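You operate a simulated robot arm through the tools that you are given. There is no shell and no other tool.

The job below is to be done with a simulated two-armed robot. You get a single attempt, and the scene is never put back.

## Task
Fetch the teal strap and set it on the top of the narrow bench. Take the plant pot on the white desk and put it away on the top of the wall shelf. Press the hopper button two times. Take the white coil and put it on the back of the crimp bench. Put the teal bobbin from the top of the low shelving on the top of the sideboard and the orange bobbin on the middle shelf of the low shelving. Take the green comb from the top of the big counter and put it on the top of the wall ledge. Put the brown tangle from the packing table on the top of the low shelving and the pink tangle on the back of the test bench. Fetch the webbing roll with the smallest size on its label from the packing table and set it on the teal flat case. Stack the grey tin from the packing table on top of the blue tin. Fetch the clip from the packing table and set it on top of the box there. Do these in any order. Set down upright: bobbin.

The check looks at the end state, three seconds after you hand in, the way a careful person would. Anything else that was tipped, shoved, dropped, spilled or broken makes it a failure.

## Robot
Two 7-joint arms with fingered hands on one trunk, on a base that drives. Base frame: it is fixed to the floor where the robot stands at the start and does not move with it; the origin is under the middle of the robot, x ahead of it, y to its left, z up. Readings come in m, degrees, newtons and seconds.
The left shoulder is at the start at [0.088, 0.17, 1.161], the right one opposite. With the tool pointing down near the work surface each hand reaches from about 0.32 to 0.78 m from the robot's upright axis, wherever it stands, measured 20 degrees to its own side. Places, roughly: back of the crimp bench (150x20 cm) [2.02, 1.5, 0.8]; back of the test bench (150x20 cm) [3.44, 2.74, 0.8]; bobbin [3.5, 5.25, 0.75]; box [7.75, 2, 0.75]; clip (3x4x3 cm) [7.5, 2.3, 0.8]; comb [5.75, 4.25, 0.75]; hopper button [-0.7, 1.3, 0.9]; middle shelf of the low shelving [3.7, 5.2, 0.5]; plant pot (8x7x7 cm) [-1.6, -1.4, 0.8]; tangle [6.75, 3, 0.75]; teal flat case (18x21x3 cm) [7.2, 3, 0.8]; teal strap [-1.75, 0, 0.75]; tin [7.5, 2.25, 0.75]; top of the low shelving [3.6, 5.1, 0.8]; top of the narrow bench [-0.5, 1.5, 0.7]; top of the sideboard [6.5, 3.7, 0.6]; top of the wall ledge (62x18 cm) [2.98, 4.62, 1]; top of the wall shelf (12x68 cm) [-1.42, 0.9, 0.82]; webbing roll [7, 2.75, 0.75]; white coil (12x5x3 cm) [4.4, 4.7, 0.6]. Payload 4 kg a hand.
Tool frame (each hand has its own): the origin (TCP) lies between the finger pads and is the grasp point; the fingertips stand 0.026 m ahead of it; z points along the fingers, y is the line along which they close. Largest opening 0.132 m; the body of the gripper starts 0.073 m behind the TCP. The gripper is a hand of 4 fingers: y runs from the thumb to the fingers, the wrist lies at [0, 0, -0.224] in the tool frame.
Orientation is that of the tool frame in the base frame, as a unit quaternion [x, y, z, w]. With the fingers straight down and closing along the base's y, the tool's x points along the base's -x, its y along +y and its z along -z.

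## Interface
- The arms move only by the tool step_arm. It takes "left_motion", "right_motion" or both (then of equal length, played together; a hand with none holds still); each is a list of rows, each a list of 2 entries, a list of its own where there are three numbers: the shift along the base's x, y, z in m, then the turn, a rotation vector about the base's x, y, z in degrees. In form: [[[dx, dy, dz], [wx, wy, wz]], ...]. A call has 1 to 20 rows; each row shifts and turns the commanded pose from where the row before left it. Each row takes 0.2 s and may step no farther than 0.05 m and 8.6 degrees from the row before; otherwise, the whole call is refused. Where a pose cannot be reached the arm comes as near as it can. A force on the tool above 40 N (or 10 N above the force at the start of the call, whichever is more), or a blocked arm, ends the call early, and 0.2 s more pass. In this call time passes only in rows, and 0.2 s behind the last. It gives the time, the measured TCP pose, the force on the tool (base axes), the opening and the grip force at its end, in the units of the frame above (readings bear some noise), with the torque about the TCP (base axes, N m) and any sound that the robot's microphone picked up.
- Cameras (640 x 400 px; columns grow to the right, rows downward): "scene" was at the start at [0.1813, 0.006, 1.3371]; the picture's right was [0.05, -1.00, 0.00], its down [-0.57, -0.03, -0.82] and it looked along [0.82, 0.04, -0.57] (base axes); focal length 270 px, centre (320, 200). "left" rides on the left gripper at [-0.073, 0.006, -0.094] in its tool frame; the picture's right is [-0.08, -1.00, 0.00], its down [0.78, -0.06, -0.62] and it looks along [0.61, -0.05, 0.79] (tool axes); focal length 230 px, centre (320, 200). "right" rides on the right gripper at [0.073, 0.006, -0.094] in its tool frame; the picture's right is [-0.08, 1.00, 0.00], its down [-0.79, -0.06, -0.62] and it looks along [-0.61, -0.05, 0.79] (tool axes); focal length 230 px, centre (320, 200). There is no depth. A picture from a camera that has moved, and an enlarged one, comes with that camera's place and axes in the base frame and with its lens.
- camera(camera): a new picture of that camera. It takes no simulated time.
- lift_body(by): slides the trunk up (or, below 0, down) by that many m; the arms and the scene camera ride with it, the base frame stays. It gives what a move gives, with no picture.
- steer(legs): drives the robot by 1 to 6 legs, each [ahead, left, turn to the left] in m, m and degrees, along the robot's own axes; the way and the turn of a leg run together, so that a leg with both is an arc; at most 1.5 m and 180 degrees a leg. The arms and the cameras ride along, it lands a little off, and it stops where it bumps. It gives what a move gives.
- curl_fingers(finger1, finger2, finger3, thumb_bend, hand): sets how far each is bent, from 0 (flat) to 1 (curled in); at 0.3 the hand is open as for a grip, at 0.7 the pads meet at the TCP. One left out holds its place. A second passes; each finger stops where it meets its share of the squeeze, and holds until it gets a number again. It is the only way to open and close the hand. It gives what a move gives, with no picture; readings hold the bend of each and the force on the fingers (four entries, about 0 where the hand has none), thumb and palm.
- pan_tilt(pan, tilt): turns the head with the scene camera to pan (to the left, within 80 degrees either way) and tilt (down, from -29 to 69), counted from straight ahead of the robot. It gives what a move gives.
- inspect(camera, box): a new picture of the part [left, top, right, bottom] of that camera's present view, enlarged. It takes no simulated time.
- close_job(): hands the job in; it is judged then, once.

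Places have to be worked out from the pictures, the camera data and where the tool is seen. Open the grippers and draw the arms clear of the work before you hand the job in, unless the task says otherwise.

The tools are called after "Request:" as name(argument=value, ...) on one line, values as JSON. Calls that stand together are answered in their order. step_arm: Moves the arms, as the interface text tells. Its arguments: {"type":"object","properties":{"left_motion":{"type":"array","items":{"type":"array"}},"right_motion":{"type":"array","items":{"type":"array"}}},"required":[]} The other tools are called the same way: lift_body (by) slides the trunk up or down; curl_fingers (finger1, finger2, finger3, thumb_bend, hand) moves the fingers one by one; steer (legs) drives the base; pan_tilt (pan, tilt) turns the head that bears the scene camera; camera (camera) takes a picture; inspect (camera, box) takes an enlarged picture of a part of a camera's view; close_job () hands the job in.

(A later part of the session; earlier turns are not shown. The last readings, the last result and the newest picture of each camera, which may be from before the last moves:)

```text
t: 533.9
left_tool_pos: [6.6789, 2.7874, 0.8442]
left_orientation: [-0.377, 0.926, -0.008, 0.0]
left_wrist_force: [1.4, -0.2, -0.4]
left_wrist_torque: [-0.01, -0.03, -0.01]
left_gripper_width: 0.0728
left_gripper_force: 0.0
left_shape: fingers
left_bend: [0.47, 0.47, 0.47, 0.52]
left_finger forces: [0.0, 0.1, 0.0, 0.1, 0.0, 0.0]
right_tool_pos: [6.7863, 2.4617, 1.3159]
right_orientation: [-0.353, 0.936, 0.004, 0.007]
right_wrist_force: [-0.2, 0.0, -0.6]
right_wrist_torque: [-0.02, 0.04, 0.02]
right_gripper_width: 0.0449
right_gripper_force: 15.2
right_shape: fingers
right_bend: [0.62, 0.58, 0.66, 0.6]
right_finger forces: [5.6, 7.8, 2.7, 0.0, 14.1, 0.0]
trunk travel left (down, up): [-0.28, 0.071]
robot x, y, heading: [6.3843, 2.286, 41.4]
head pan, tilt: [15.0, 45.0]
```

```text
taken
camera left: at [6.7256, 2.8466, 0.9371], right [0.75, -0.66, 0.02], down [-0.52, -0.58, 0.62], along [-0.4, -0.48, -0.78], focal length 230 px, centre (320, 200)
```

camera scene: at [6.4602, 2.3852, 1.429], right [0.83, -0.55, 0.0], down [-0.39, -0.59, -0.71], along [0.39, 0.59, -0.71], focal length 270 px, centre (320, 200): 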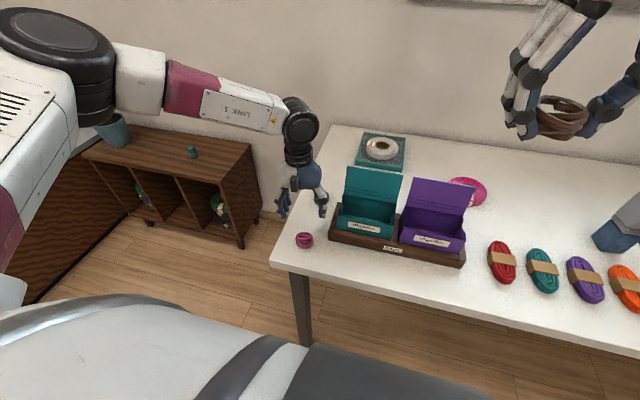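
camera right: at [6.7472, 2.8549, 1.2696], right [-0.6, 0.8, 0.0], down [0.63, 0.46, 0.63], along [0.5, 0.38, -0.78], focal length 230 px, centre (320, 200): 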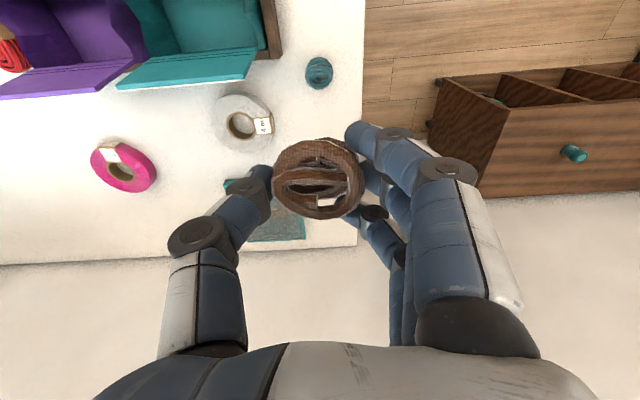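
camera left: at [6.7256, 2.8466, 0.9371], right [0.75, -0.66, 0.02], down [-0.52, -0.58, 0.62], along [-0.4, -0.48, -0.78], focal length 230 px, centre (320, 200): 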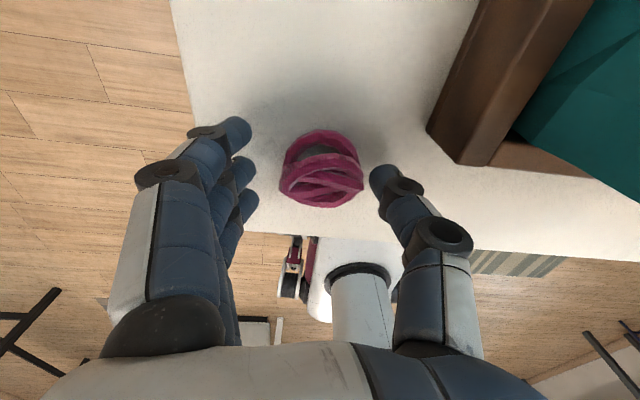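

Request:
step_arm(left_motion=[[[0, 0, -0.008], [0, 0, 0]]])

Request:
curl_fingers(hand="left", finger1=0.68, finger2=0.68, finger3=0.68, thumb_bend=0.66)

Request:
camera(camera="left")

```text
t: 534.3
left_tool_pos: [6.6776, 2.7891, 0.838]
left_orientation: [-0.376, 0.927, -0.01, 0.0]
left_wrist_force: [0.0, 0.0, 0.1]
left_wrist_torque: [0.01, 0.01, 0.0]
left_gripper_width: 0.0729
left_gripper_force: 0.1
left_shape: fingers
left_bend: [0.47, 0.47, 0.47, 0.52]
left_finger forces: [0.0, 0.1, 0.1, 0.1, 0.0, 0.0]
right_tool_pos: [6.7859, 2.4628, 1.3168]
right_orientation: [-0.353, 0.935, 0.005, 0.007]
right_wrist_force: [-0.4, 0.7, -0.1]
right_wrist_torque: [0.0, 0.0, -0.03]
right_gripper_width: 0.0449
right_gripper_force: 14.7
right_shape: fingers
right_bend: [0.62, 0.58, 0.66, 0.6]
right_finger forces: [5.6, 7.7, 2.7, 0.0, 14.2, 0.0]
trunk travel left (down, up): [-0.28, 0.071]
robot x, y, heading: [6.3855, 2.2879, 41.3]
head pan, tilt: [15.0, 45.0]
```

```text
t: 535.3
left_tool_pos: [6.6782, 2.789, 0.8387]
left_orientation: [-0.376, 0.926, -0.009, 0.0]
left_wrist_force: [-0.2, -0.3, 1.0]
left_wrist_torque: [-0.02, 0.0, 0.01]
left_gripper_width: 0.0397
left_gripper_force: 14.6
left_shape: fingers
left_bend: [0.64, 0.58, 0.61, 0.61]
left_finger forces: [2.0, 8.3, 4.8, 0.0, 14.9, 0.0]
right_tool_pos: [6.7862, 2.4614, 1.3168]
right_orientation: [-0.353, 0.936, 0.005, 0.008]
right_wrist_force: [1.0, 0.5, -1.2]
right_wrist_torque: [-0.02, -0.04, -0.01]
right_gripper_width: 0.0449
right_gripper_force: 15.5
right_shape: fingers
right_bend: [0.62, 0.58, 0.66, 0.6]
right_finger forces: [5.5, 7.7, 2.7, 0.0, 14.3, 0.0]
trunk travel left (down, up): [-0.28, 0.071]
robot x, y, heading: [6.3814, 2.2858, 41.4]
head pan, tilt: [15.0, 45.0]
```

```text
taken
camera left: at [6.7259, 2.8464, 0.9302], right [0.75, -0.66, 0.02], down [-0.52, -0.58, 0.62], along [-0.4, -0.48, -0.78], focal length 230 px, centre (320, 200)
```

left: 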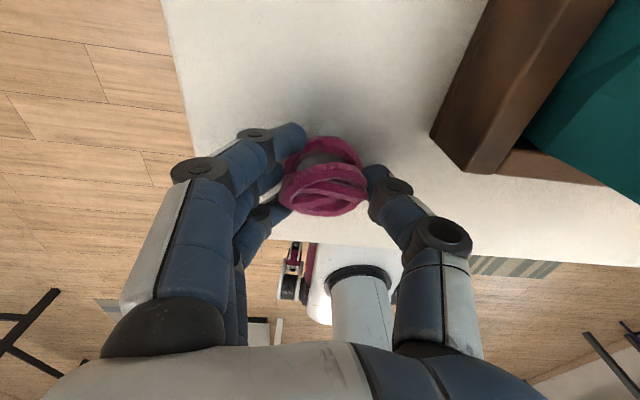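

Pink tangle gripped (15 N). I lift it up to travel height.

Request:
step_arm(left_motion=[[[0, 0, 0.02], [0, 0, 0]], [[0, 0, 0.045], [0, 0, 0]], [[0, 0, 0.045], [0, 0, 0]], [[0, 0, 0.045], [0, 0, 0]], [[0, 0, 0.045], [0, 0, 0]], [[0, 0, 0.045], [0, 0, 0]], [[0, 0, 0.045], [0, 0, 0]], [[0, 0, 0.045], [0, 0, 0]]])

Request:
camera(camera="left")

Request:
pan_tilt(pan=-10, tilt=40)

Request:
camera(camera="scene")

```text
t: 537.1
left_tool_pos: [6.6795, 2.7864, 1.173]
left_orientation: [-0.376, 0.927, -0.008, 0.0]
left_wrist_force: [-0.2, -0.2, 0.1]
left_wrist_torque: [0.01, 0.02, 0.03]
left_gripper_width: 0.0391
left_gripper_force: 14.9
left_shape: fingers
left_bend: [0.65, 0.58, 0.61, 0.61]
left_finger forces: [2.5, 8.2, 4.9, 0.0, 14.8, 0.0]
right_tool_pos: [6.7861, 2.4611, 1.317]
right_orientation: [-0.353, 0.936, 0.004, 0.008]
right_wrist_force: [-0.2, 0.4, -0.3]
right_wrist_torque: [0.0, 0.02, -0.05]
right_gripper_width: 0.045
right_gripper_force: 15.6
right_shape: fingers
right_bend: [0.62, 0.58, 0.66, 0.6]
right_finger forces: [5.5, 7.8, 2.7, 0.1, 14.2, 0.0]
trunk travel left (down, up): [-0.28, 0.071]
robot x, y, heading: [6.3817, 2.2842, 41.6]
head pan, tilt: [15.0, 45.0]
```

```text
taken
camera left: at [6.7278, 2.8448, 1.2661], right [0.75, -0.66, 0.02], down [-0.52, -0.58, 0.62], along [-0.4, -0.48, -0.78], focal length 230 px, centre (320, 200)
```

left: 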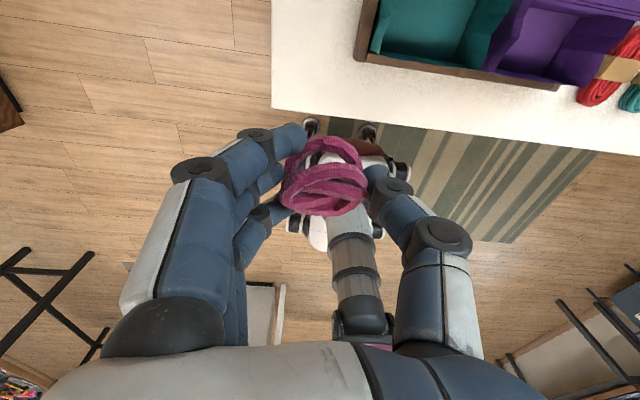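

```text
t: 538.0
left_tool_pos: [6.6809, 2.7877, 1.1721]
left_orientation: [-0.376, 0.926, -0.009, 0.0]
left_wrist_force: [0.7, -0.6, -0.1]
left_wrist_torque: [-0.04, 0.0, 0.01]
left_gripper_width: 0.0399
left_gripper_force: 15.2
left_shape: fingers
left_bend: [0.65, 0.58, 0.61, 0.61]
left_finger forces: [2.5, 8.1, 4.9, 0.1, 14.8, 0.1]
right_tool_pos: [6.7862, 2.4632, 1.3174]
right_orientation: [-0.352, 0.936, 0.005, 0.008]
right_wrist_force: [0.4, -0.8, 0.3]
right_wrist_torque: [-0.02, -0.01, 0.01]
right_gripper_width: 0.045
right_gripper_force: 14.8
right_shape: fingers
right_bend: [0.62, 0.58, 0.66, 0.6]
right_finger forces: [5.6, 7.6, 2.7, 0.0, 14.2, 0.0]
trunk travel left (down, up): [-0.28, 0.071]
robot x, y, heading: [6.3835, 2.289, 41.3]
head pan, tilt: [-10.0, 40.0]
```

```text
taken
camera scene: at [6.4872, 2.3613, 1.4363], right [0.52, -0.85, 0.0], down [-0.55, -0.33, -0.77], along [0.65, 0.4, -0.64], focal length 270 px, centre (320, 200)
```

scene: 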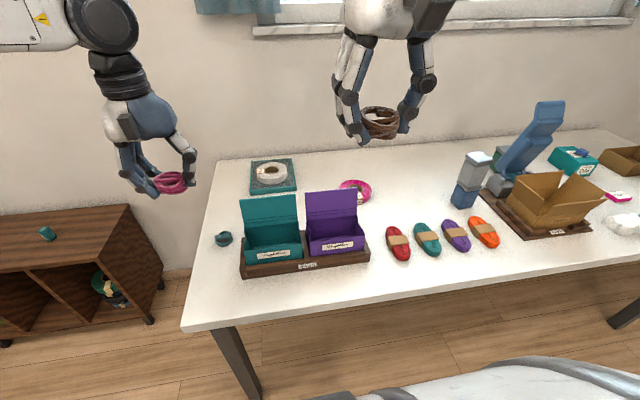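

All packing-table jobs look right. With both tangles in hand I back off and sidestep left through the gap to the low shelving.

Request:
steer(legs=[[-0.55, 0, 0], [0, 1.45, 0], [0, 1.4, 0]])

Request:
pan_tilt(pan=0, tilt=35)

Request:
camera(camera="scene")

```text
t: 565.9
left_tool_pos: [4.4255, 4.6037, 1.1732]
left_orientation: [-0.36, 0.933, -0.008, 0.0]
left_wrist_force: [-0.7, 0.0, 0.0]
left_wrist_torque: [0.02, 0.02, -0.05]
left_gripper_width: 0.0394
left_gripper_force: 15.1
left_shape: fingers
left_bend: [0.65, 0.58, 0.61, 0.61]
left_finger forces: [2.5, 8.2, 4.8, 0.0, 14.7, 0.0]
right_tool_pos: [4.5207, 4.2748, 1.3165]
right_orientation: [-0.338, 0.941, 0.005, 0.008]
right_wrist_force: [-1.0, 0.2, -0.1]
right_wrist_torque: [0.01, 0.02, 0.01]
right_gripper_width: 0.045
right_gripper_force: 15.1
right_shape: fingers
right_bend: [0.62, 0.58, 0.66, 0.6]
right_finger forces: [5.6, 7.6, 2.7, 0.0, 14.2, 0.0]
trunk travel left (down, up): [-0.28, 0.071]
robot x, y, heading: [4.1099, 4.1116, 39.4]
head pan, tilt: [-10.0, 40.0]
```

```text
t: 566.6
left_tool_pos: [4.4251, 4.6033, 1.172]
left_orientation: [-0.36, 0.933, -0.009, 0.0]
left_wrist_force: [-0.1, 0.4, -0.3]
left_wrist_torque: [0.0, 0.04, 0.02]
left_gripper_width: 0.0394
left_gripper_force: 15.5
left_shape: fingers
left_bend: [0.65, 0.58, 0.61, 0.61]
left_finger forces: [2.4, 8.1, 4.9, 0.1, 14.8, 0.1]
right_tool_pos: [4.5195, 4.2751, 1.3159]
right_orientation: [-0.338, 0.941, 0.004, 0.008]
right_wrist_force: [-0.8, 0.9, -0.7]
right_wrist_torque: [0.0, 0.06, 0.01]
right_gripper_width: 0.0449
right_gripper_force: 15.0
right_shape: fingers
right_bend: [0.62, 0.58, 0.66, 0.6]
right_finger forces: [5.6, 7.7, 2.7, 0.0, 14.3, 0.1]
trunk travel left (down, up): [-0.28, 0.071]
robot x, y, heading: [4.1109, 4.1136, 39.7]
head pan, tilt: [0.0, 35.0]
```

```text
taken
camera scene: at [4.2127, 4.198, 1.4439], right [0.64, -0.77, 0.0], down [-0.44, -0.36, -0.82], along [0.63, 0.52, -0.57], focal length 270 px, centre (320, 200)
```

scene: 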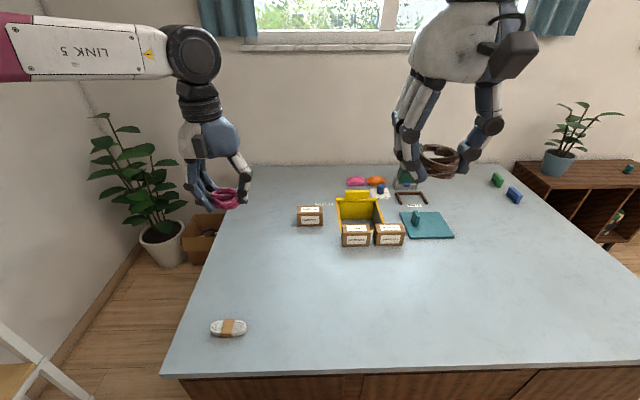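

The white coil is visible at (4.385, 4.717). First the brown tangle: I turn to face the low shelving and drive up to it.

Request:
steer(legs=[[0, 0, 92], [0.36, -0.15, 0]])

Request:
camera(camera="scene")

Request:
camera(camera="right")

```text
t: 572.9
left_tool_pos: [3.4797, 4.7716, 1.1726]
left_orientation: [0.923, -0.386, 0.006, -0.006]
left_wrist_force: [0.2, 0.5, 0.3]
left_wrist_torque: [0.02, 0.01, 0.01]
left_gripper_width: 0.0393
left_gripper_force: 14.9
left_shape: fingers
left_bend: [0.65, 0.58, 0.61, 0.61]
left_finger forces: [2.6, 7.9, 4.6, 0.0, 14.5, 0.1]
right_tool_pos: [3.8051, 4.8794, 1.3172]
right_orientation: [0.912, -0.409, -0.009, -0.001]
right_wrist_force: [-0.2, 0.2, -0.7]
right_wrist_torque: [-0.01, 0.01, 0.01]
right_gripper_width: 0.0449
right_gripper_force: 14.7
right_shape: fingers
right_bend: [0.62, 0.58, 0.66, 0.6]
right_finger forces: [5.2, 7.7, 2.9, 0.1, 14.1, 0.0]
trunk travel left (down, up): [-0.28, 0.071]
robot x, y, heading: [3.9797, 4.4766, 131.5]
head pan, tilt: [0.0, 35.0]
```

```text
taken
camera scene: at [3.8943, 4.5788, 1.4439], right [0.75, 0.67, 0.0], down [0.38, -0.43, -0.82], along [-0.55, 0.61, -0.57], focal length 270 px, centre (320, 200)
```

scene: 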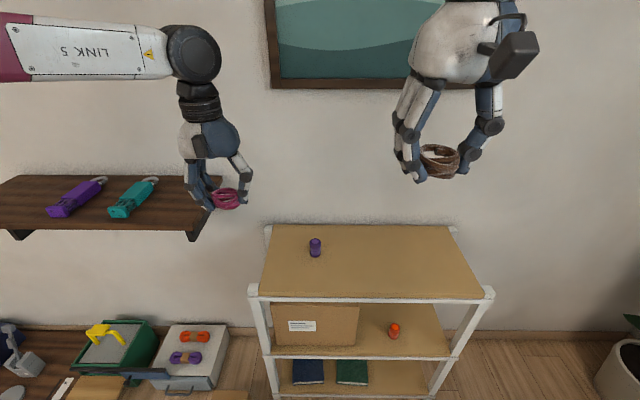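

```text
taken
camera right: at [3.8512, 4.8215, 1.4089], right [-0.8, -0.61, 0.0], down [-0.47, 0.62, 0.63], along [-0.38, 0.5, -0.78], focal length 230 px, centre (320, 200)
```

right: 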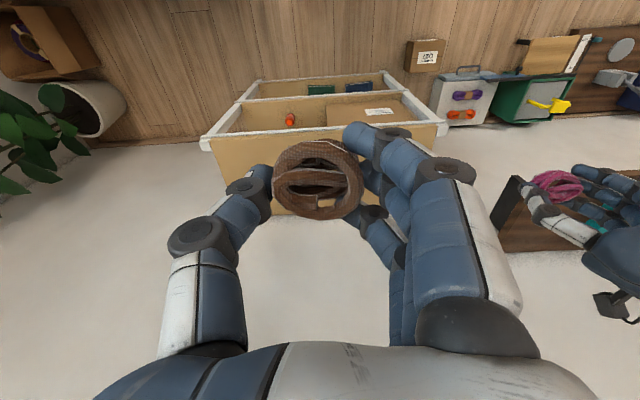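

The orange bobbin still stands on the middle shelf. I lower the trunk and bring the brown tangle over the free part of the top shelf.

Request:
lift_body(by=-0.1)

Request:
step_arm(right_motion=[[[-0.018, 0.042, 0], [0, 0, 0]], [[-0.018, 0.042, 0], [0, 0, 0]], [[-0.018, 0.042, 0], [0, 0, 0]], [[-0.018, 0.042, 0], [0, 0, 0]], [[-0.018, 0.042, 0], [0, 0, 0]], [[-0.018, 0.042, 0], [0, 0, 0]], [[0, 0, -0.045], [0, 0, 0]], [[0, 0, -0.045], [0, 0, 0]], [[0, 0, -0.045], [0, 0, 0]], [[0, 0, -0.045], [0, 0, 0]], [[0, 0, -0.045], [0, 0, 0]]])

Request:
camera(camera="right")

Request:
camera(camera="scene")

```text
t: 574.3
left_tool_pos: [3.4804, 4.7711, 1.0729]
left_orientation: [0.922, -0.386, 0.005, -0.006]
left_wrist_force: [1.5, -0.2, 0.0]
left_wrist_torque: [-0.02, 0.03, 0.0]
left_gripper_width: 0.039
left_gripper_force: 14.8
left_shape: fingers
left_bend: [0.65, 0.58, 0.61, 0.61]
left_finger forces: [2.7, 8.1, 4.7, 0.0, 14.5, 0.0]
right_tool_pos: [3.8052, 4.8788, 1.2164]
right_orientation: [0.913, -0.408, -0.01, -0.004]
right_wrist_force: [0.8, 0.3, 0.5]
right_wrist_torque: [0.0, -0.01, -0.01]
right_gripper_width: 0.0445
right_gripper_force: 15.3
right_shape: fingers
right_bend: [0.62, 0.58, 0.66, 0.6]
right_finger forces: [5.3, 7.7, 3.0, 0.1, 14.1, 0.0]
trunk travel left (down, up): [-0.18, 0.171]
robot x, y, heading: [3.9831, 4.4777, 131.7]
head pan, tilt: [0.0, 35.0]
```

```text
t: 576.7
left_tool_pos: [3.4796, 4.7725, 1.0727]
left_orientation: [0.923, -0.386, 0.008, -0.005]
left_wrist_force: [0.7, 0.8, 0.8]
left_wrist_torque: [-0.02, -0.01, 0.01]
left_gripper_width: 0.0395
left_gripper_force: 14.7
left_shape: fingers
left_bend: [0.65, 0.58, 0.62, 0.61]
left_finger forces: [2.7, 8.1, 4.7, 0.0, 14.5, 0.0]
right_tool_pos: [3.6956, 5.1323, 0.9863]
right_orientation: [0.912, -0.41, -0.007, -0.001]
right_wrist_force: [-0.5, 0.4, 0.7]
right_wrist_torque: [-0.02, 0.0, -0.01]
right_gripper_width: 0.0437
right_gripper_force: 15.4
right_shape: fingers
right_bend: [0.62, 0.58, 0.66, 0.6]
right_finger forces: [5.3, 7.6, 3.4, 0.1, 13.7, 0.0]
trunk travel left (down, up): [-0.18, 0.171]
robot x, y, heading: [3.9828, 4.4792, 131.6]
head pan, tilt: [0.0, 35.0]
```

```text
taken
camera right: at [3.7423, 5.0735, 1.079], right [-0.8, -0.61, 0.0], down [-0.47, 0.62, 0.63], along [-0.38, 0.5, -0.78], focal length 230 px, centre (320, 200)
```

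right: 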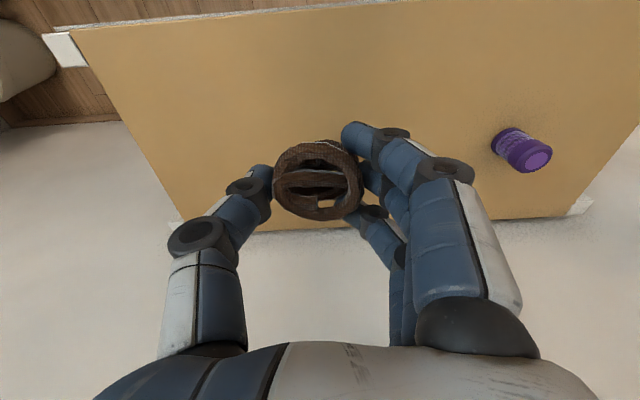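

```text
taken
camera scene: at [3.8632, 4.6136, 1.3413], right [0.75, 0.67, 0.0], down [0.38, -0.43, -0.82], along [-0.55, 0.61, -0.57], focal length 270 px, centre (320, 200)
```

scene: 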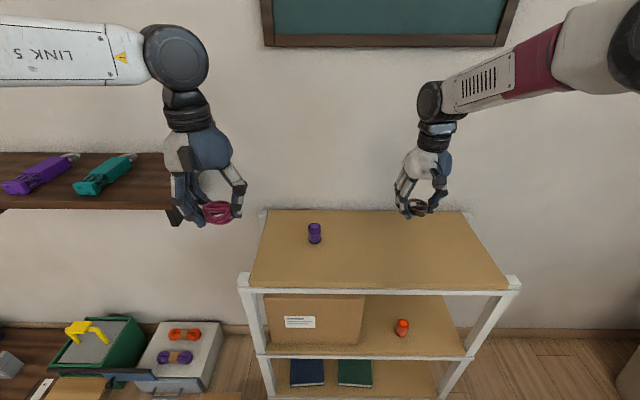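

Over the middle of the top shelf. I lower it to contact.

Request:
step_arm(right_motion=[[[0, 0, -0.045], [0, 0, 0]], [[0, 0, -0.045], [0, 0, 0]], [[0, 0, -0.03], [0, 0, 0]], [[0, 0, -0.012], [0, 0, 0]]])

```text
t: 577.7
left_tool_pos: [3.4795, 4.7719, 1.0722]
left_orientation: [0.922, -0.386, 0.007, -0.006]
left_wrist_force: [0.4, -0.5, -0.2]
left_wrist_torque: [-0.02, -0.01, -0.02]
left_gripper_width: 0.0395
left_gripper_force: 14.9
left_shape: fingers
left_bend: [0.65, 0.58, 0.62, 0.61]
left_finger forces: [2.8, 8.0, 4.6, 0.0, 14.6, 0.0]
right_tool_pos: [3.6975, 5.1328, 0.8592]
right_orientation: [0.913, -0.409, -0.008, -0.003]
right_wrist_force: [0.4, -0.4, -0.8]
right_wrist_torque: [-0.01, 0.02, 0.01]
right_gripper_width: 0.0437
right_gripper_force: 15.3
right_shape: fingers
right_bend: [0.62, 0.58, 0.66, 0.6]
right_finger forces: [5.4, 7.6, 3.5, 0.0, 13.6, 0.0]
trunk travel left (down, up): [-0.18, 0.171]
robot x, y, heading: [3.9856, 4.48, 131.7]
head pan, tilt: [0.0, 35.0]
```

Request:
step_arm(right_motion=[[[0, 0, -0.008], [0, 0, 0]], [[0, 0, -0.006], [0, 0, 0]], [[0, 0, -0.005], [0, 0, 0]]])

```text
t: 578.5
left_tool_pos: [3.4797, 4.7715, 1.0733]
left_orientation: [0.923, -0.386, 0.006, -0.006]
left_wrist_force: [0.5, -0.8, 0.0]
left_wrist_torque: [0.01, -0.02, 0.02]
left_gripper_width: 0.0392
left_gripper_force: 15.0
left_shape: fingers
left_bend: [0.65, 0.58, 0.62, 0.61]
left_finger forces: [2.7, 7.9, 4.7, 0.0, 14.4, 0.0]
right_tool_pos: [3.6974, 5.1326, 0.8407]
right_orientation: [0.912, -0.409, -0.007, -0.003]
right_wrist_force: [-0.2, -0.3, -1.3]
right_wrist_torque: [0.0, 0.01, 0.0]
right_gripper_width: 0.0435
right_gripper_force: 15.1
right_shape: fingers
right_bend: [0.62, 0.58, 0.66, 0.6]
right_finger forces: [5.3, 7.7, 3.6, 0.0, 13.6, 0.1]
trunk travel left (down, up): [-0.18, 0.171]
robot x, y, heading: [3.9823, 4.4772, 131.6]
head pan, tilt: [0.0, 35.0]
```

Request:
step_arm(right_motion=[[[0, 0, -0.005], [0, 0, 0]], [[0, 0, -0.005], [0, 0, 0]]])

Request:
camera(camera="right")

```text
t: 579.1
left_tool_pos: [3.48, 4.7708, 1.0747]
left_orientation: [0.922, -0.386, 0.006, -0.007]
left_wrist_force: [0.0, -0.1, -0.2]
left_wrist_torque: [0.01, 0.0, 0.01]
left_gripper_width: 0.0392
left_gripper_force: 14.9
left_shape: fingers
left_bend: [0.65, 0.58, 0.62, 0.61]
left_finger forces: [2.7, 8.1, 4.7, 0.0, 14.4, 0.1]
right_tool_pos: [3.6969, 5.1326, 0.8333]
right_orientation: [0.912, -0.41, -0.01, -0.003]
right_wrist_force: [-0.8, -0.3, 13.0]
right_wrist_torque: [0.03, -0.06, 0.0]
right_gripper_width: 0.0433
right_gripper_force: 16.3
right_shape: fingers
right_bend: [0.63, 0.59, 0.66, 0.6]
right_finger forces: [6.2, 8.5, 3.7, 0.0, 14.8, 0.1]
trunk travel left (down, up): [-0.18, 0.171]
robot x, y, heading: [3.9819, 4.4759, 131.8]
head pan, tilt: [0.0, 35.0]
```

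```text
taken
camera right: at [3.7442, 5.073, 0.925], right [-0.8, -0.61, 0.0], down [-0.47, 0.62, 0.63], along [-0.39, 0.5, -0.77], focal length 230 px, centre (320, 200)
```

right: 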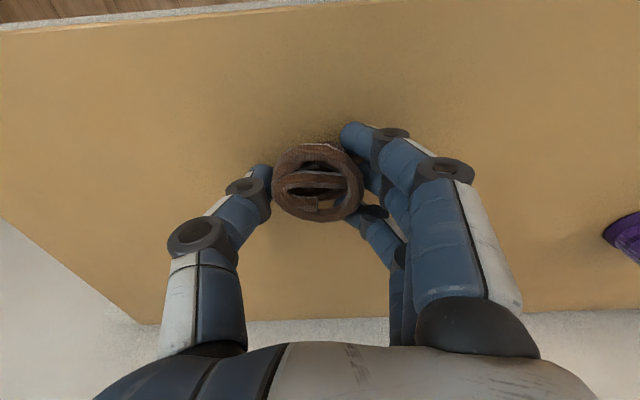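

The tangle touches the shelf. I release it, then raise the hand.

Request:
curl_fingers(hand="right", finger1=0.52, finger2=0.52, finger3=0.52, thumb_bend=0.52)

Request:
curl_fingers(hand="right", finger1=0.42, finger2=0.42, finger3=0.42, thumb_bend=0.42)

Request:
step_arm(right_motion=[[[0, 0, 0.02], [0, 0, 0]], [[0, 0, 0.045], [0, 0, 0]], [[0, 0, 0.045], [0, 0, 0]], [[0, 0, 0.045], [0, 0, 0]], [[0, 0, 0.045], [0, 0, 0]]])

Request:
camera(camera="right")

```text
t: 580.1
left_tool_pos: [3.4801, 4.7697, 1.0731]
left_orientation: [0.922, -0.386, 0.006, -0.007]
left_wrist_force: [1.1, 0.2, -0.1]
left_wrist_torque: [0.03, -0.01, 0.0]
left_gripper_width: 0.0395
left_gripper_force: 14.7
left_shape: fingers
left_bend: [0.65, 0.58, 0.62, 0.61]
left_finger forces: [2.7, 8.1, 4.8, 0.0, 14.5, 0.0]
right_tool_pos: [3.6985, 5.131, 0.8329]
right_orientation: [0.912, -0.409, -0.01, -0.004]
right_wrist_force: [-5.0, 3.3, 26.1]
right_wrist_torque: [0.16, -0.38, 0.12]
right_gripper_width: 0.0563
right_gripper_force: 13.0
right_shape: fingers
right_bend: [0.55, 0.52, 0.52, 0.54]
right_finger forces: [7.5, 0.3, 0.0, 0.0, 19.2, 0.0]
trunk travel left (down, up): [-0.18, 0.171]
robot x, y, heading: [3.9821, 4.4803, 131.6]
head pan, tilt: [0.0, 35.0]
```

```text
t: 581.1
left_tool_pos: [3.4805, 4.769, 1.0739]
left_orientation: [0.922, -0.386, 0.006, -0.008]
left_wrist_force: [0.2, -0.1, -0.5]
left_wrist_torque: [-0.01, -0.03, 0.0]
left_gripper_width: 0.0391
left_gripper_force: 14.3
left_shape: fingers
left_bend: [0.65, 0.58, 0.62, 0.61]
left_finger forces: [2.7, 8.1, 4.7, 0.0, 14.6, 0.1]
right_tool_pos: [3.6964, 5.1299, 0.8327]
right_orientation: [0.912, -0.41, -0.01, -0.003]
right_wrist_force: [-9.8, -5.7, 30.7]
right_wrist_torque: [0.58, -0.76, 0.04]
right_gripper_width: 0.081
right_gripper_force: 15.5
right_shape: fingers
right_bend: [0.42, 0.42, 0.42, 0.49]
right_finger forces: [0.0, 0.0, 0.0, 0.0, 30.7, 0.0]
trunk travel left (down, up): [-0.18, 0.171]
robot x, y, heading: [3.9839, 4.4763, 132.0]
head pan, tilt: [0.0, 35.0]
```

```text
t: 582.3
left_tool_pos: [3.48, 4.771, 1.0723]
left_orientation: [0.923, -0.386, 0.006, -0.006]
left_wrist_force: [0.5, -0.8, -0.4]
left_wrist_torque: [0.01, -0.02, 0.0]
left_gripper_width: 0.0393
left_gripper_force: 14.9
left_shape: fingers
left_bend: [0.65, 0.58, 0.62, 0.61]
left_finger forces: [2.7, 8.0, 4.7, 0.0, 14.4, 0.0]
right_tool_pos: [3.6966, 5.1307, 1.0312]
right_orientation: [0.912, -0.41, -0.008, -0.002]
right_wrist_force: [0.0, 0.0, -0.2]
right_wrist_torque: [0.0, -0.01, -0.01]
right_gripper_width: 0.0968
right_gripper_force: 0.2
right_shape: fingers
right_bend: [0.42, 0.42, 0.42, 0.42]
right_finger forces: [0.0, 0.0, 0.0, 0.0, 0.1, 0.1]
trunk travel left (down, up): [-0.18, 0.171]
robot x, y, heading: [3.9787, 4.478, 131.9]
head pan, tilt: [0.0, 35.0]
```

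```text
taken
camera right: at [3.7436, 5.0715, 1.1245], right [-0.8, -0.61, 0.0], down [-0.47, 0.62, 0.63], along [-0.38, 0.5, -0.78], focal length 230 px, centre (320, 200)
```

right: 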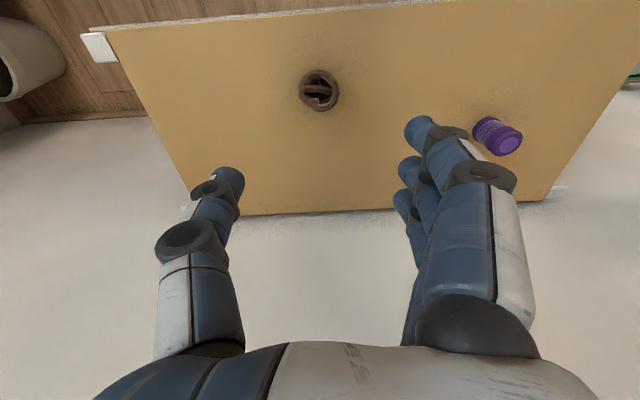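

The brown tangle is on the low shelving. Next, the white coil with the right hand: I raise the trunk, back off, turn to face the counter.

Request:
lift_body(by=0.12)

Request:
steer(legs=[[-0.2, 0.12, 0], [0, 0, -90]])

Request:
camera(camera="scene")

Request:
camera(camera="right")

```text
t: 583.8
left_tool_pos: [3.479, 4.7716, 1.1914]
left_orientation: [0.922, -0.386, 0.007, -0.006]
left_wrist_force: [-0.6, -0.2, -0.5]
left_wrist_torque: [0.01, 0.0, 0.02]
left_gripper_width: 0.0394
left_gripper_force: 14.7
left_shape: fingers
left_bend: [0.65, 0.58, 0.62, 0.61]
left_finger forces: [2.6, 8.0, 4.7, 0.0, 14.5, 0.1]
right_tool_pos: [3.6967, 5.1335, 1.1513]
right_orientation: [0.912, -0.409, -0.007, -0.002]
right_wrist_force: [-0.4, -0.3, -0.5]
right_wrist_torque: [0.02, 0.01, 0.0]
right_gripper_width: 0.0967
right_gripper_force: 0.0
right_shape: fingers
right_bend: [0.42, 0.42, 0.42, 0.42]
right_finger forces: [0.0, 0.1, 0.0, 0.0, 0.0, 0.1]
trunk travel left (down, up): [-0.3, 0.051]
robot x, y, heading: [3.9835, 4.476, 131.5]
head pan, tilt: [0.0, 35.0]
```

```text
t: 589.3
left_tool_pos: [4.3134, 4.7539, 1.1922]
left_orientation: [-0.387, 0.922, -0.008, 0.001]
left_wrist_force: [-0.7, 0.3, -0.1]
left_wrist_torque: [0.01, -0.01, 0.04]
left_gripper_width: 0.0389
left_gripper_force: 15.1
left_shape: fingers
left_bend: [0.65, 0.58, 0.62, 0.61]
left_finger forces: [2.7, 7.9, 4.3, 0.0, 14.3, 0.0]
right_tool_pos: [4.6766, 4.5425, 1.1495]
right_orientation: [-0.363, 0.932, 0.005, 0.008]
right_wrist_force: [0.4, 0.1, 0.5]
right_wrist_torque: [-0.03, 0.03, -0.01]
right_gripper_width: 0.0967
right_gripper_force: 0.0
right_shape: fingers
right_bend: [0.42, 0.42, 0.42, 0.42]
right_finger forces: [0.1, 0.1, 0.0, 0.0, 0.1, 0.1]
trunk travel left (down, up): [-0.3, 0.051]
robot x, y, heading: [4.028, 4.243, 42.6]
head pan, tilt: [0.0, 35.0]
```

```text
taken
camera scene: at [4.1221, 4.335, 1.4642], right [0.68, -0.73, 0.0], down [-0.42, -0.39, -0.82], along [0.6, 0.56, -0.57], focal length 270 px, centre (320, 200)
```

scene: 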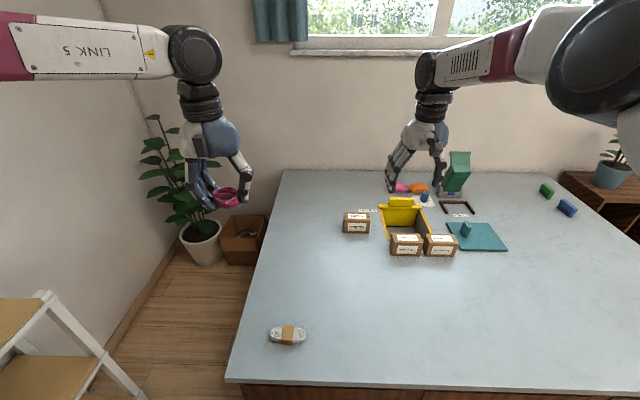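

```text
taken
camera right: at [4.6196, 4.4971, 1.243], right [-0.62, 0.79, 0.0], down [0.61, 0.48, 0.63], along [0.49, 0.39, -0.78], focal length 230 px, centre (320, 200)
```

right: 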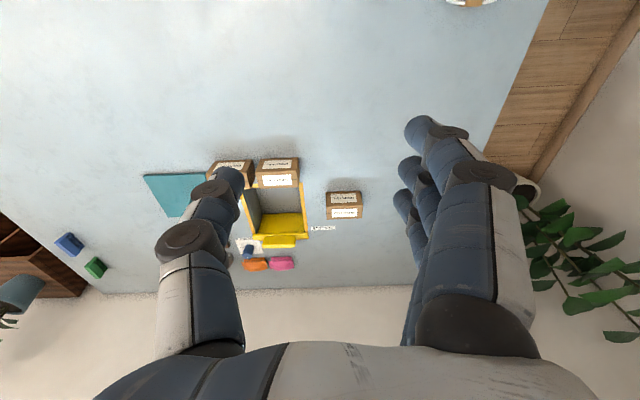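

The coil lies at (4.387, 4.72) with its long axis along the counter's front. I sidestep left, lower the trunk, and rotate the right hand by -90° to grip across its width.

Request:
steer(legs=[[0, 0.3, -1]])

Request:
lift_body(by=-0.18)

Request:
step_arm(right_motion=[[[-0.005, -0.004, 0], [0, 0, -8.2]], [[-0.005, -0.004, 0], [0, 0, -8.2]], [[-0.005, -0.004, 0], [0, 0, -8.2]], [[0, 0, 0], [0, 0, -8.2]], [[0, 0, 0], [0, 0, -8.2]], [[0, 0, 0], [0, 0, -8.2]], [[0, 0, 0], [0, 0, -8.2]], [[0, 0, 0], [0, 0, -8.2]], [[0, 0, 0], [0, 0, -8.2]], [[0, 0, 0], [0, 0, -8.2]], [[0, 0, 0], [0, 0, -8]]])

Request:
camera(camera="right")

Request:
camera(camera="scene")

```text
t: 592.5
left_tool_pos: [4.1226, 4.9682, 1.192]
left_orientation: [-0.38, 0.925, -0.009, 0.0]
left_wrist_force: [0.5, 0.2, 0.1]
left_wrist_torque: [-0.02, -0.01, -0.03]
left_gripper_width: 0.0394
left_gripper_force: 15.0
left_shape: fingers
left_bend: [0.65, 0.58, 0.62, 0.61]
left_finger forces: [2.7, 7.8, 4.4, 0.0, 14.2, 0.0]
right_tool_pos: [4.4826, 4.7511, 1.1509]
right_orientation: [-0.357, 0.934, 0.004, 0.008]
right_wrist_force: [0.2, -0.5, 0.4]
right_wrist_torque: [-0.01, -0.02, 0.0]
right_gripper_width: 0.0969
right_gripper_force: 0.1
right_shape: fingers
right_bend: [0.42, 0.42, 0.42, 0.42]
right_finger forces: [0.0, 0.0, 0.0, 0.1, 0.0, 0.1]
trunk travel left (down, up): [-0.3, 0.051]
robot x, y, heading: [3.8282, 4.465, 41.8]
head pan, tilt: [0.0, 35.0]
```

```text
t: 594.5
left_tool_pos: [4.121, 4.9668, 1.0142]
left_orientation: [-0.379, 0.925, -0.009, 0.001]
left_wrist_force: [-1.0, -0.3, 0.0]
left_wrist_torque: [-0.02, 0.0, -0.03]
left_gripper_width: 0.0394
left_gripper_force: 15.0
left_shape: fingers
left_bend: [0.65, 0.58, 0.62, 0.61]
left_finger forces: [2.9, 7.8, 4.6, 0.0, 14.3, 0.0]
right_tool_pos: [4.4825, 4.751, 0.972]
right_orientation: [-0.356, 0.934, 0.006, 0.008]
right_wrist_force: [0.5, 0.2, 0.2]
right_wrist_torque: [0.01, -0.06, 0.0]
right_gripper_width: 0.097
right_gripper_force: 0.0
right_shape: fingers
right_bend: [0.42, 0.42, 0.42, 0.42]
right_finger forces: [0.0, 0.0, 0.0, 0.0, 0.0, 0.0]
trunk travel left (down, up): [-0.12, 0.231]
robot x, y, heading: [3.832, 4.4591, 41.9]
head pan, tilt: [0.0, 35.0]
```

```text
t: 596.9
left_tool_pos: [4.123, 4.9686, 1.013]
left_orientation: [-0.38, 0.925, -0.009, 0.001]
left_wrist_force: [0.7, -0.1, 0.1]
left_wrist_torque: [0.0, -0.01, 0.0]
left_gripper_width: 0.0393
left_gripper_force: 14.6
left_shape: fingers
left_bend: [0.65, 0.58, 0.62, 0.61]
left_finger forces: [2.7, 7.8, 4.5, 0.1, 14.4, 0.0]
right_tool_pos: [4.4676, 4.739, 0.9699]
right_orientation: [0.409, 0.912, -0.002, 0.007]
right_wrist_force: [-0.7, 0.5, 0.4]
right_wrist_torque: [0.0, 0.03, 0.01]
right_gripper_width: 0.0971
right_gripper_force: 0.1
right_shape: fingers
right_bend: [0.42, 0.42, 0.42, 0.42]
right_finger forces: [0.0, 0.0, 0.1, 0.0, 0.1, 0.1]
trunk travel left (down, up): [-0.12, 0.231]
robot x, y, heading: [3.8299, 4.4651, 41.6]
head pan, tilt: [0.0, 35.0]
```

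```text
taken
camera right: at [4.4235, 4.7986, 1.0626], right [0.8, 0.6, 0.0], down [0.47, -0.62, 0.63], along [0.38, -0.5, -0.78], focal length 230 px, centre (320, 200)
```

right: 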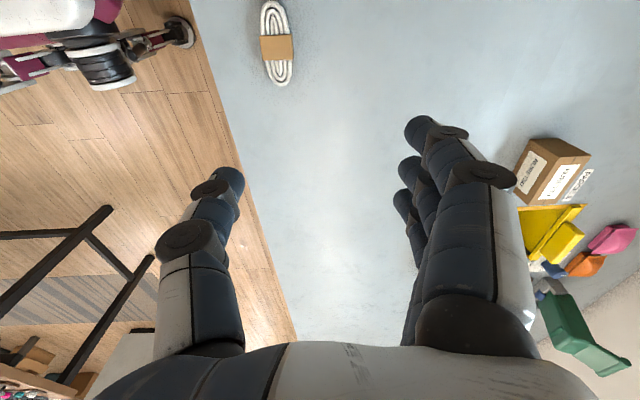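

```text
taken
camera scene: at [4.0029, 4.6219, 1.2769], right [0.67, -0.75, 0.0], down [-0.43, -0.38, -0.82], along [0.61, 0.55, -0.57], focal length 270 px, centre (320, 200)
```

scene: 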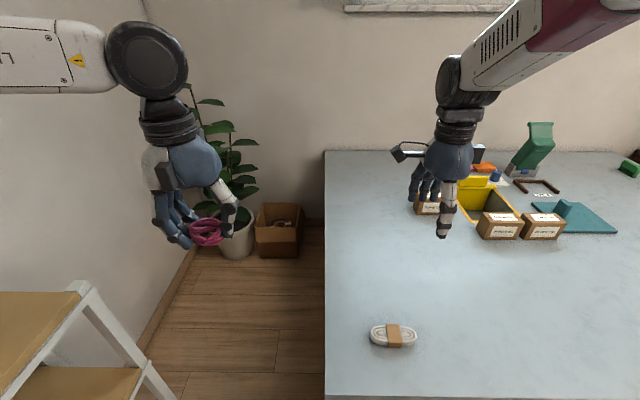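

Coil confirmed at (4.388, 4.727), aligned with the hand. I move above it and descend.

Request:
step_arm(right_motion=[[[-0.04, -0.006, 0], [0, 0, 0]], [[-0.04, -0.006, 0], [0, 0, 0]], [[0, 0, -0.045], [0, 0, 0]], [[0, 0, -0.045], [0, 0, 0]], [[0, 0, -0.045], [0, 0, 0]], [[0, 0, -0.045], [0, 0, 0]], [[0, 0, -0.045], [0, 0, 0]]])

Request:
camera(camera="right")

Request:
camera(camera="scene")

```text
t: 598.5
left_tool_pos: [4.1236, 4.9691, 1.0113]
left_orientation: [-0.379, 0.925, -0.009, -0.001]
left_wrist_force: [1.0, 1.2, -0.3]
left_wrist_torque: [-0.03, 0.0, -0.01]
left_gripper_width: 0.0391
left_gripper_force: 14.6
left_shape: fingers
left_bend: [0.65, 0.58, 0.62, 0.61]
left_finger forces: [2.8, 7.8, 4.5, 0.1, 14.2, 0.1]
right_tool_pos: [4.3874, 4.7267, 0.7441]
right_orientation: [0.408, 0.913, -0.003, 0.009]
right_wrist_force: [-0.1, -0.4, 0.0]
right_wrist_torque: [0.01, -0.03, 0.03]
right_gripper_width: 0.0968
right_gripper_force: 0.0
right_shape: fingers
right_bend: [0.42, 0.42, 0.42, 0.42]
right_finger forces: [0.0, 0.0, 0.0, 0.0, 0.0, 0.1]
trunk travel left (down, up): [-0.12, 0.231]
robot x, y, heading: [3.8253, 4.4635, 42.1]
head pan, tilt: [0.0, 35.0]
```

```text
taken
camera right: at [4.3431, 4.7871, 0.836], right [0.8, 0.61, 0.0], down [0.47, -0.62, 0.63], along [0.38, -0.5, -0.78], focal length 230 px, centre (320, 200)
```

right: 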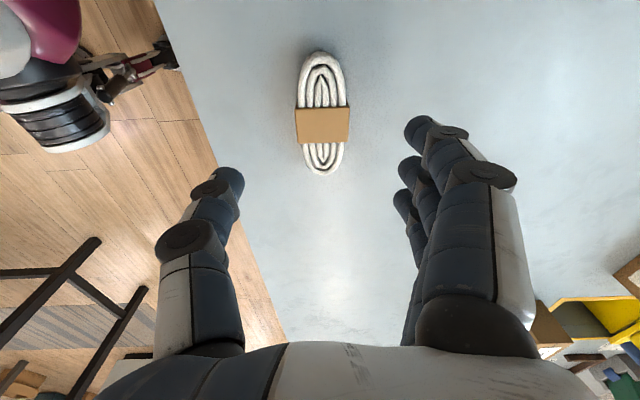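

```text
taken
camera scene: at [4.0039, 4.6226, 1.2765], right [0.67, -0.75, 0.0], down [-0.43, -0.38, -0.82], along [0.61, 0.55, -0.57], focal length 270 px, centre (320, 200)
```

scene: 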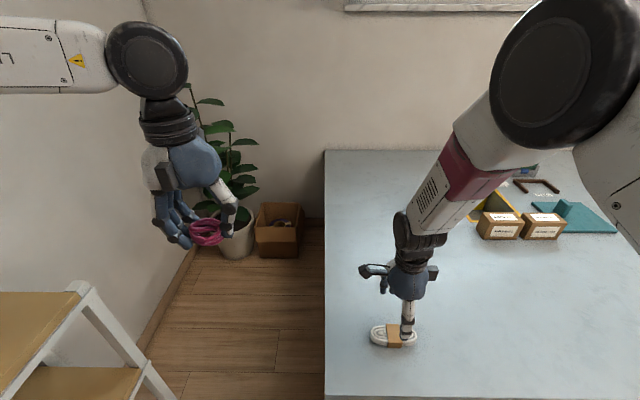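

Centered. I descend to near the counter top, narrow the hand, then close.

Request:
step_arm(right_motion=[[[0, 0.004, -0.04], [0, 0, 0]], [[0, 0, -0.035], [0, 0, 0]]])

Request:
curl_fingers(hand="right", finger1=0.48, finger2=0.48, finger3=0.48, thumb_bend=0.48)

Request:
step_arm(right_motion=[[[0, 0, -0.01], [0, 0, 0]], [[0, 0, -0.008], [0, 0, 0]], [[0, 0, -0.006], [0, 0, 0]]])

Request:
camera(camera="right")

```text
t: 599.1
left_tool_pos: [4.123, 4.9672, 1.0121]
left_orientation: [-0.38, 0.925, -0.009, 0.0]
left_wrist_force: [0.4, -0.4, 0.2]
left_wrist_torque: [0.0, 0.0, -0.01]
left_gripper_width: 0.0393
left_gripper_force: 14.9
left_shape: fingers
left_bend: [0.65, 0.58, 0.62, 0.61]
left_finger forces: [2.9, 7.8, 4.5, 0.0, 14.3, 0.0]
right_tool_pos: [4.3872, 4.7331, 0.6709]
right_orientation: [0.408, 0.913, -0.003, 0.009]
right_wrist_force: [0.5, 0.2, -0.2]
right_wrist_torque: [0.02, -0.02, -0.03]
right_gripper_width: 0.0968
right_gripper_force: 0.0
right_shape: fingers
right_bend: [0.42, 0.42, 0.42, 0.42]
right_finger forces: [0.1, 0.1, 0.0, 0.0, 0.1, 0.1]
trunk travel left (down, up): [-0.12, 0.231]
robot x, y, heading: [3.8303, 4.4656, 41.9]
head pan, tilt: [0.0, 35.0]
```

```text
t: 600.1
left_tool_pos: [4.123, 4.9669, 1.0124]
left_orientation: [-0.38, 0.925, -0.009, -0.001]
left_wrist_force: [0.5, 0.0, 0.2]
left_wrist_torque: [0.01, 0.01, -0.01]
left_gripper_width: 0.0392
left_gripper_force: 14.5
left_shape: fingers
left_bend: [0.65, 0.58, 0.62, 0.61]
left_finger forces: [2.8, 7.8, 4.5, 0.0, 14.2, 0.0]
right_tool_pos: [4.3879, 4.7332, 0.673]
right_orientation: [0.409, 0.913, -0.002, 0.009]
right_wrist_force: [0.3, 0.0, 0.3]
right_wrist_torque: [-0.01, 0.0, -0.01]
right_gripper_width: 0.0781
right_gripper_force: 0.0
right_shape: fingers
right_bend: [0.48, 0.48, 0.48, 0.48]
right_finger forces: [0.0, 0.1, 0.0, 0.1, 0.1, 0.1]
trunk travel left (down, up): [-0.12, 0.231]
robot x, y, heading: [3.8271, 4.4625, 41.6]
head pan, tilt: [0.0, 35.0]
```

```text
t: 600.9
left_tool_pos: [4.1217, 4.9681, 1.0118]
left_orientation: [-0.38, 0.925, -0.009, 0.0]
left_wrist_force: [0.6, -0.4, 0.0]
left_wrist_torque: [0.01, -0.01, -0.03]
left_gripper_width: 0.0392
left_gripper_force: 14.7
left_shape: fingers
left_bend: [0.65, 0.58, 0.62, 0.61]
left_finger forces: [2.8, 7.7, 4.5, 0.0, 14.3, 0.0]
right_tool_pos: [4.3864, 4.7324, 0.6463]
right_orientation: [0.409, 0.913, -0.002, 0.008]
right_wrist_force: [0.2, -1.1, 0.2]
right_wrist_torque: [-0.01, 0.0, -0.01]
right_gripper_width: 0.0782
right_gripper_force: 0.0
right_shape: fingers
right_bend: [0.48, 0.48, 0.48, 0.48]
right_finger forces: [0.0, 0.0, 0.0, 0.0, 0.0, 0.1]
trunk travel left (down, up): [-0.12, 0.231]
robot x, y, heading: [3.8292, 4.4652, 42.0]
head pan, tilt: [0.0, 35.0]
```

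```text
taken
camera right: at [4.3429, 4.7919, 0.739], right [0.79, 0.61, 0.0], down [0.47, -0.62, 0.63], along [0.38, -0.5, -0.78], focal length 230 px, centre (320, 200)
```

right: 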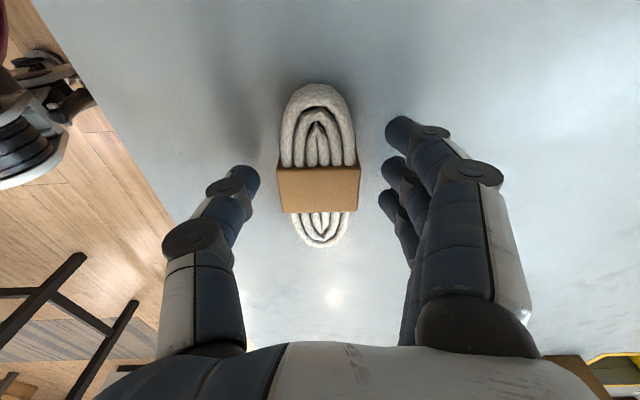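

Request:
step_arm(right_motion=[[[0, 0, -0.006], [0, 0, 0]], [[0, 0, -0.005], [0, 0, 0]]])

```text
t: 601.5
left_tool_pos: [4.1227, 4.9685, 1.0126]
left_orientation: [-0.38, 0.925, -0.009, 0.0]
left_wrist_force: [-1.0, -0.5, -0.6]
left_wrist_torque: [0.01, 0.04, 0.0]
left_gripper_width: 0.039
left_gripper_force: 14.8
left_shape: fingers
left_bend: [0.65, 0.58, 0.62, 0.61]
left_finger forces: [2.8, 7.8, 4.6, 0.0, 14.2, 0.0]
right_tool_pos: [4.3884, 4.7323, 0.6363]
right_orientation: [0.409, 0.913, -0.002, 0.008]
right_wrist_force: [-0.2, -0.4, -0.4]
right_wrist_torque: [0.0, 0.0, -0.01]
right_gripper_width: 0.0783
right_gripper_force: 0.2
right_shape: fingers
right_bend: [0.48, 0.48, 0.48, 0.48]
right_finger forces: [0.0, 0.1, 0.0, 0.0, 0.0, 0.1]
trunk travel left (down, up): [-0.12, 0.231]
robot x, y, heading: [3.8267, 4.4641, 41.7]
head pan, tilt: [0.0, 35.0]
```

Still free at 0.636; that height suits a 3 cm tall coil on a 0.6 m top. I close the hand.

Request:
curl_fingers(hand="right", finger1=0.66, finger2=0.66, finger3=0.66, thumb_bend=0.64)

Request:
camera(camera="right")

```text
t: 602.5
left_tool_pos: [4.1216, 4.9678, 1.0118]
left_orientation: [-0.38, 0.925, -0.009, -0.001]
left_wrist_force: [-0.4, -1.4, -0.8]
left_wrist_torque: [0.03, -0.02, -0.01]
left_gripper_width: 0.0391
left_gripper_force: 14.1
left_shape: fingers
left_bend: [0.65, 0.58, 0.62, 0.61]
left_finger forces: [2.8, 7.8, 4.6, 0.1, 14.3, 0.0]
right_tool_pos: [4.3871, 4.7315, 0.6365]
right_orientation: [0.408, 0.913, -0.002, 0.008]
right_wrist_force: [0.0, 0.5, 0.2]
right_wrist_torque: [0.01, -0.01, 0.03]
right_gripper_width: 0.0523
right_gripper_force: 14.8
right_shape: fingers
right_bend: [0.59, 0.59, 0.6, 0.58]
right_finger forces: [5.4, 5.0, 4.7, 0.1, 14.3, 0.0]
trunk travel left (down, up): [-0.12, 0.231]
robot x, y, heading: [3.8327, 4.4642, 42.0]
head pan, tilt: [0.0, 35.0]
```

```text
taken
camera right: at [4.3431, 4.7914, 0.7281], right [0.79, 0.61, 0.0], down [0.47, -0.62, 0.63], along [0.38, -0.5, -0.78], focal length 230 px, centre (320, 200)
```

right: 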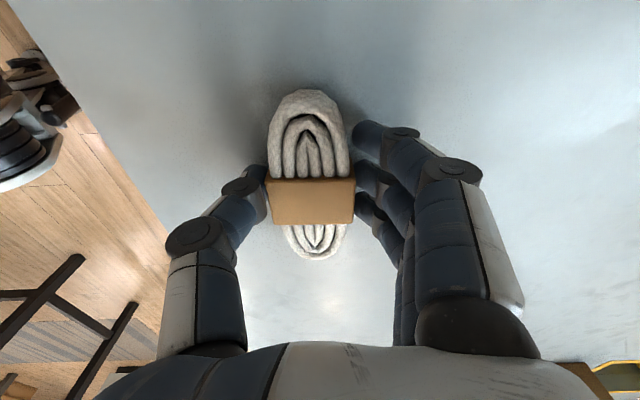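

Coil gripped (14 N). I lift it to travel height and raise the trunk.

Request:
step_arm(right_motion=[[[0, 0, 0.02], [0, 0, 0]], [[0, 0, 0.045], [0, 0, 0]], [[0, 0, 0.045], [0, 0, 0]], [[0, 0, 0.045], [0, 0, 0]], [[0, 0, 0.045], [0, 0, 0]], [[0, 0, 0.045], [0, 0, 0]], [[0, 0, 0.045], [0, 0, 0]], [[0, 0, 0.045], [0, 0, 0]]])

Request:
lift_body(by=0.17)

Request:
camera(camera="right")

```text
t: 604.3
left_tool_pos: [4.1222, 4.9683, 1.0136]
left_orientation: [-0.381, 0.925, -0.009, 0.001]
left_wrist_force: [0.1, -0.8, 0.1]
left_wrist_torque: [0.01, -0.01, 0.03]
left_gripper_width: 0.0388
left_gripper_force: 14.9
left_shape: fingers
left_bend: [0.65, 0.58, 0.62, 0.61]
left_finger forces: [2.8, 7.8, 4.5, 0.0, 14.3, 0.1]
right_tool_pos: [4.3844, 4.7307, 0.9717]
right_orientation: [0.408, 0.913, -0.002, 0.008]
right_wrist_force: [-0.5, -0.1, -1.3]
right_wrist_torque: [0.0, -0.02, -0.05]
right_gripper_width: 0.0524
right_gripper_force: 14.5
right_shape: fingers
right_bend: [0.59, 0.59, 0.6, 0.58]
right_finger forces: [5.0, 4.8, 4.6, 0.1, 14.7, 0.0]
trunk travel left (down, up): [-0.12, 0.231]
robot x, y, heading: [3.8256, 4.461, 41.6]
head pan, tilt: [0.0, 35.0]
```

```text
t: 606.2
left_tool_pos: [4.1219, 4.9678, 1.1822]
left_orientation: [-0.379, 0.926, -0.009, -0.001]
left_wrist_force: [0.2, 0.3, 0.5]
left_wrist_torque: [-0.01, 0.0, 0.04]
left_gripper_width: 0.0391
left_gripper_force: 14.8
left_shape: fingers
left_bend: [0.65, 0.58, 0.62, 0.61]
left_finger forces: [2.9, 7.8, 4.5, 0.0, 14.4, 0.0]
right_tool_pos: [4.3888, 4.7323, 1.1388]
right_orientation: [0.409, 0.912, -0.003, 0.009]
right_wrist_force: [-0.5, 0.4, -1.7]
right_wrist_torque: [0.02, 0.05, 0.0]
right_gripper_width: 0.0522
right_gripper_force: 14.3
right_shape: fingers
right_bend: [0.59, 0.59, 0.6, 0.58]
right_finger forces: [5.3, 4.7, 4.5, 0.0, 14.6, 0.0]
trunk travel left (down, up): [-0.29, 0.061]
robot x, y, heading: [3.8247, 4.4649, 41.7]
head pan, tilt: [0.0, 35.0]
```

```text
taken
camera right: at [4.3438, 4.7913, 1.2323], right [0.79, 0.61, 0.0], down [0.47, -0.62, 0.63], along [0.38, -0.5, -0.78], focal length 230 px, centre (320, 200)
```

right: 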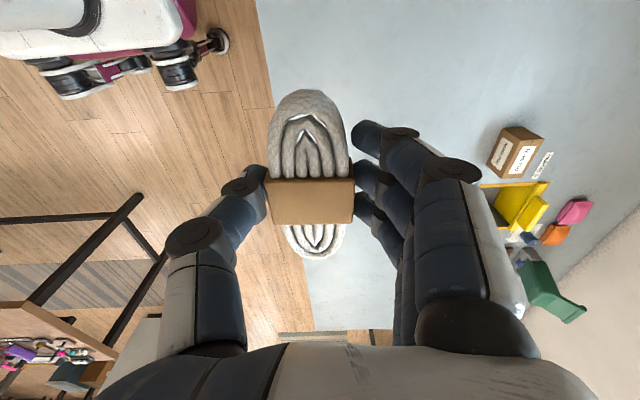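

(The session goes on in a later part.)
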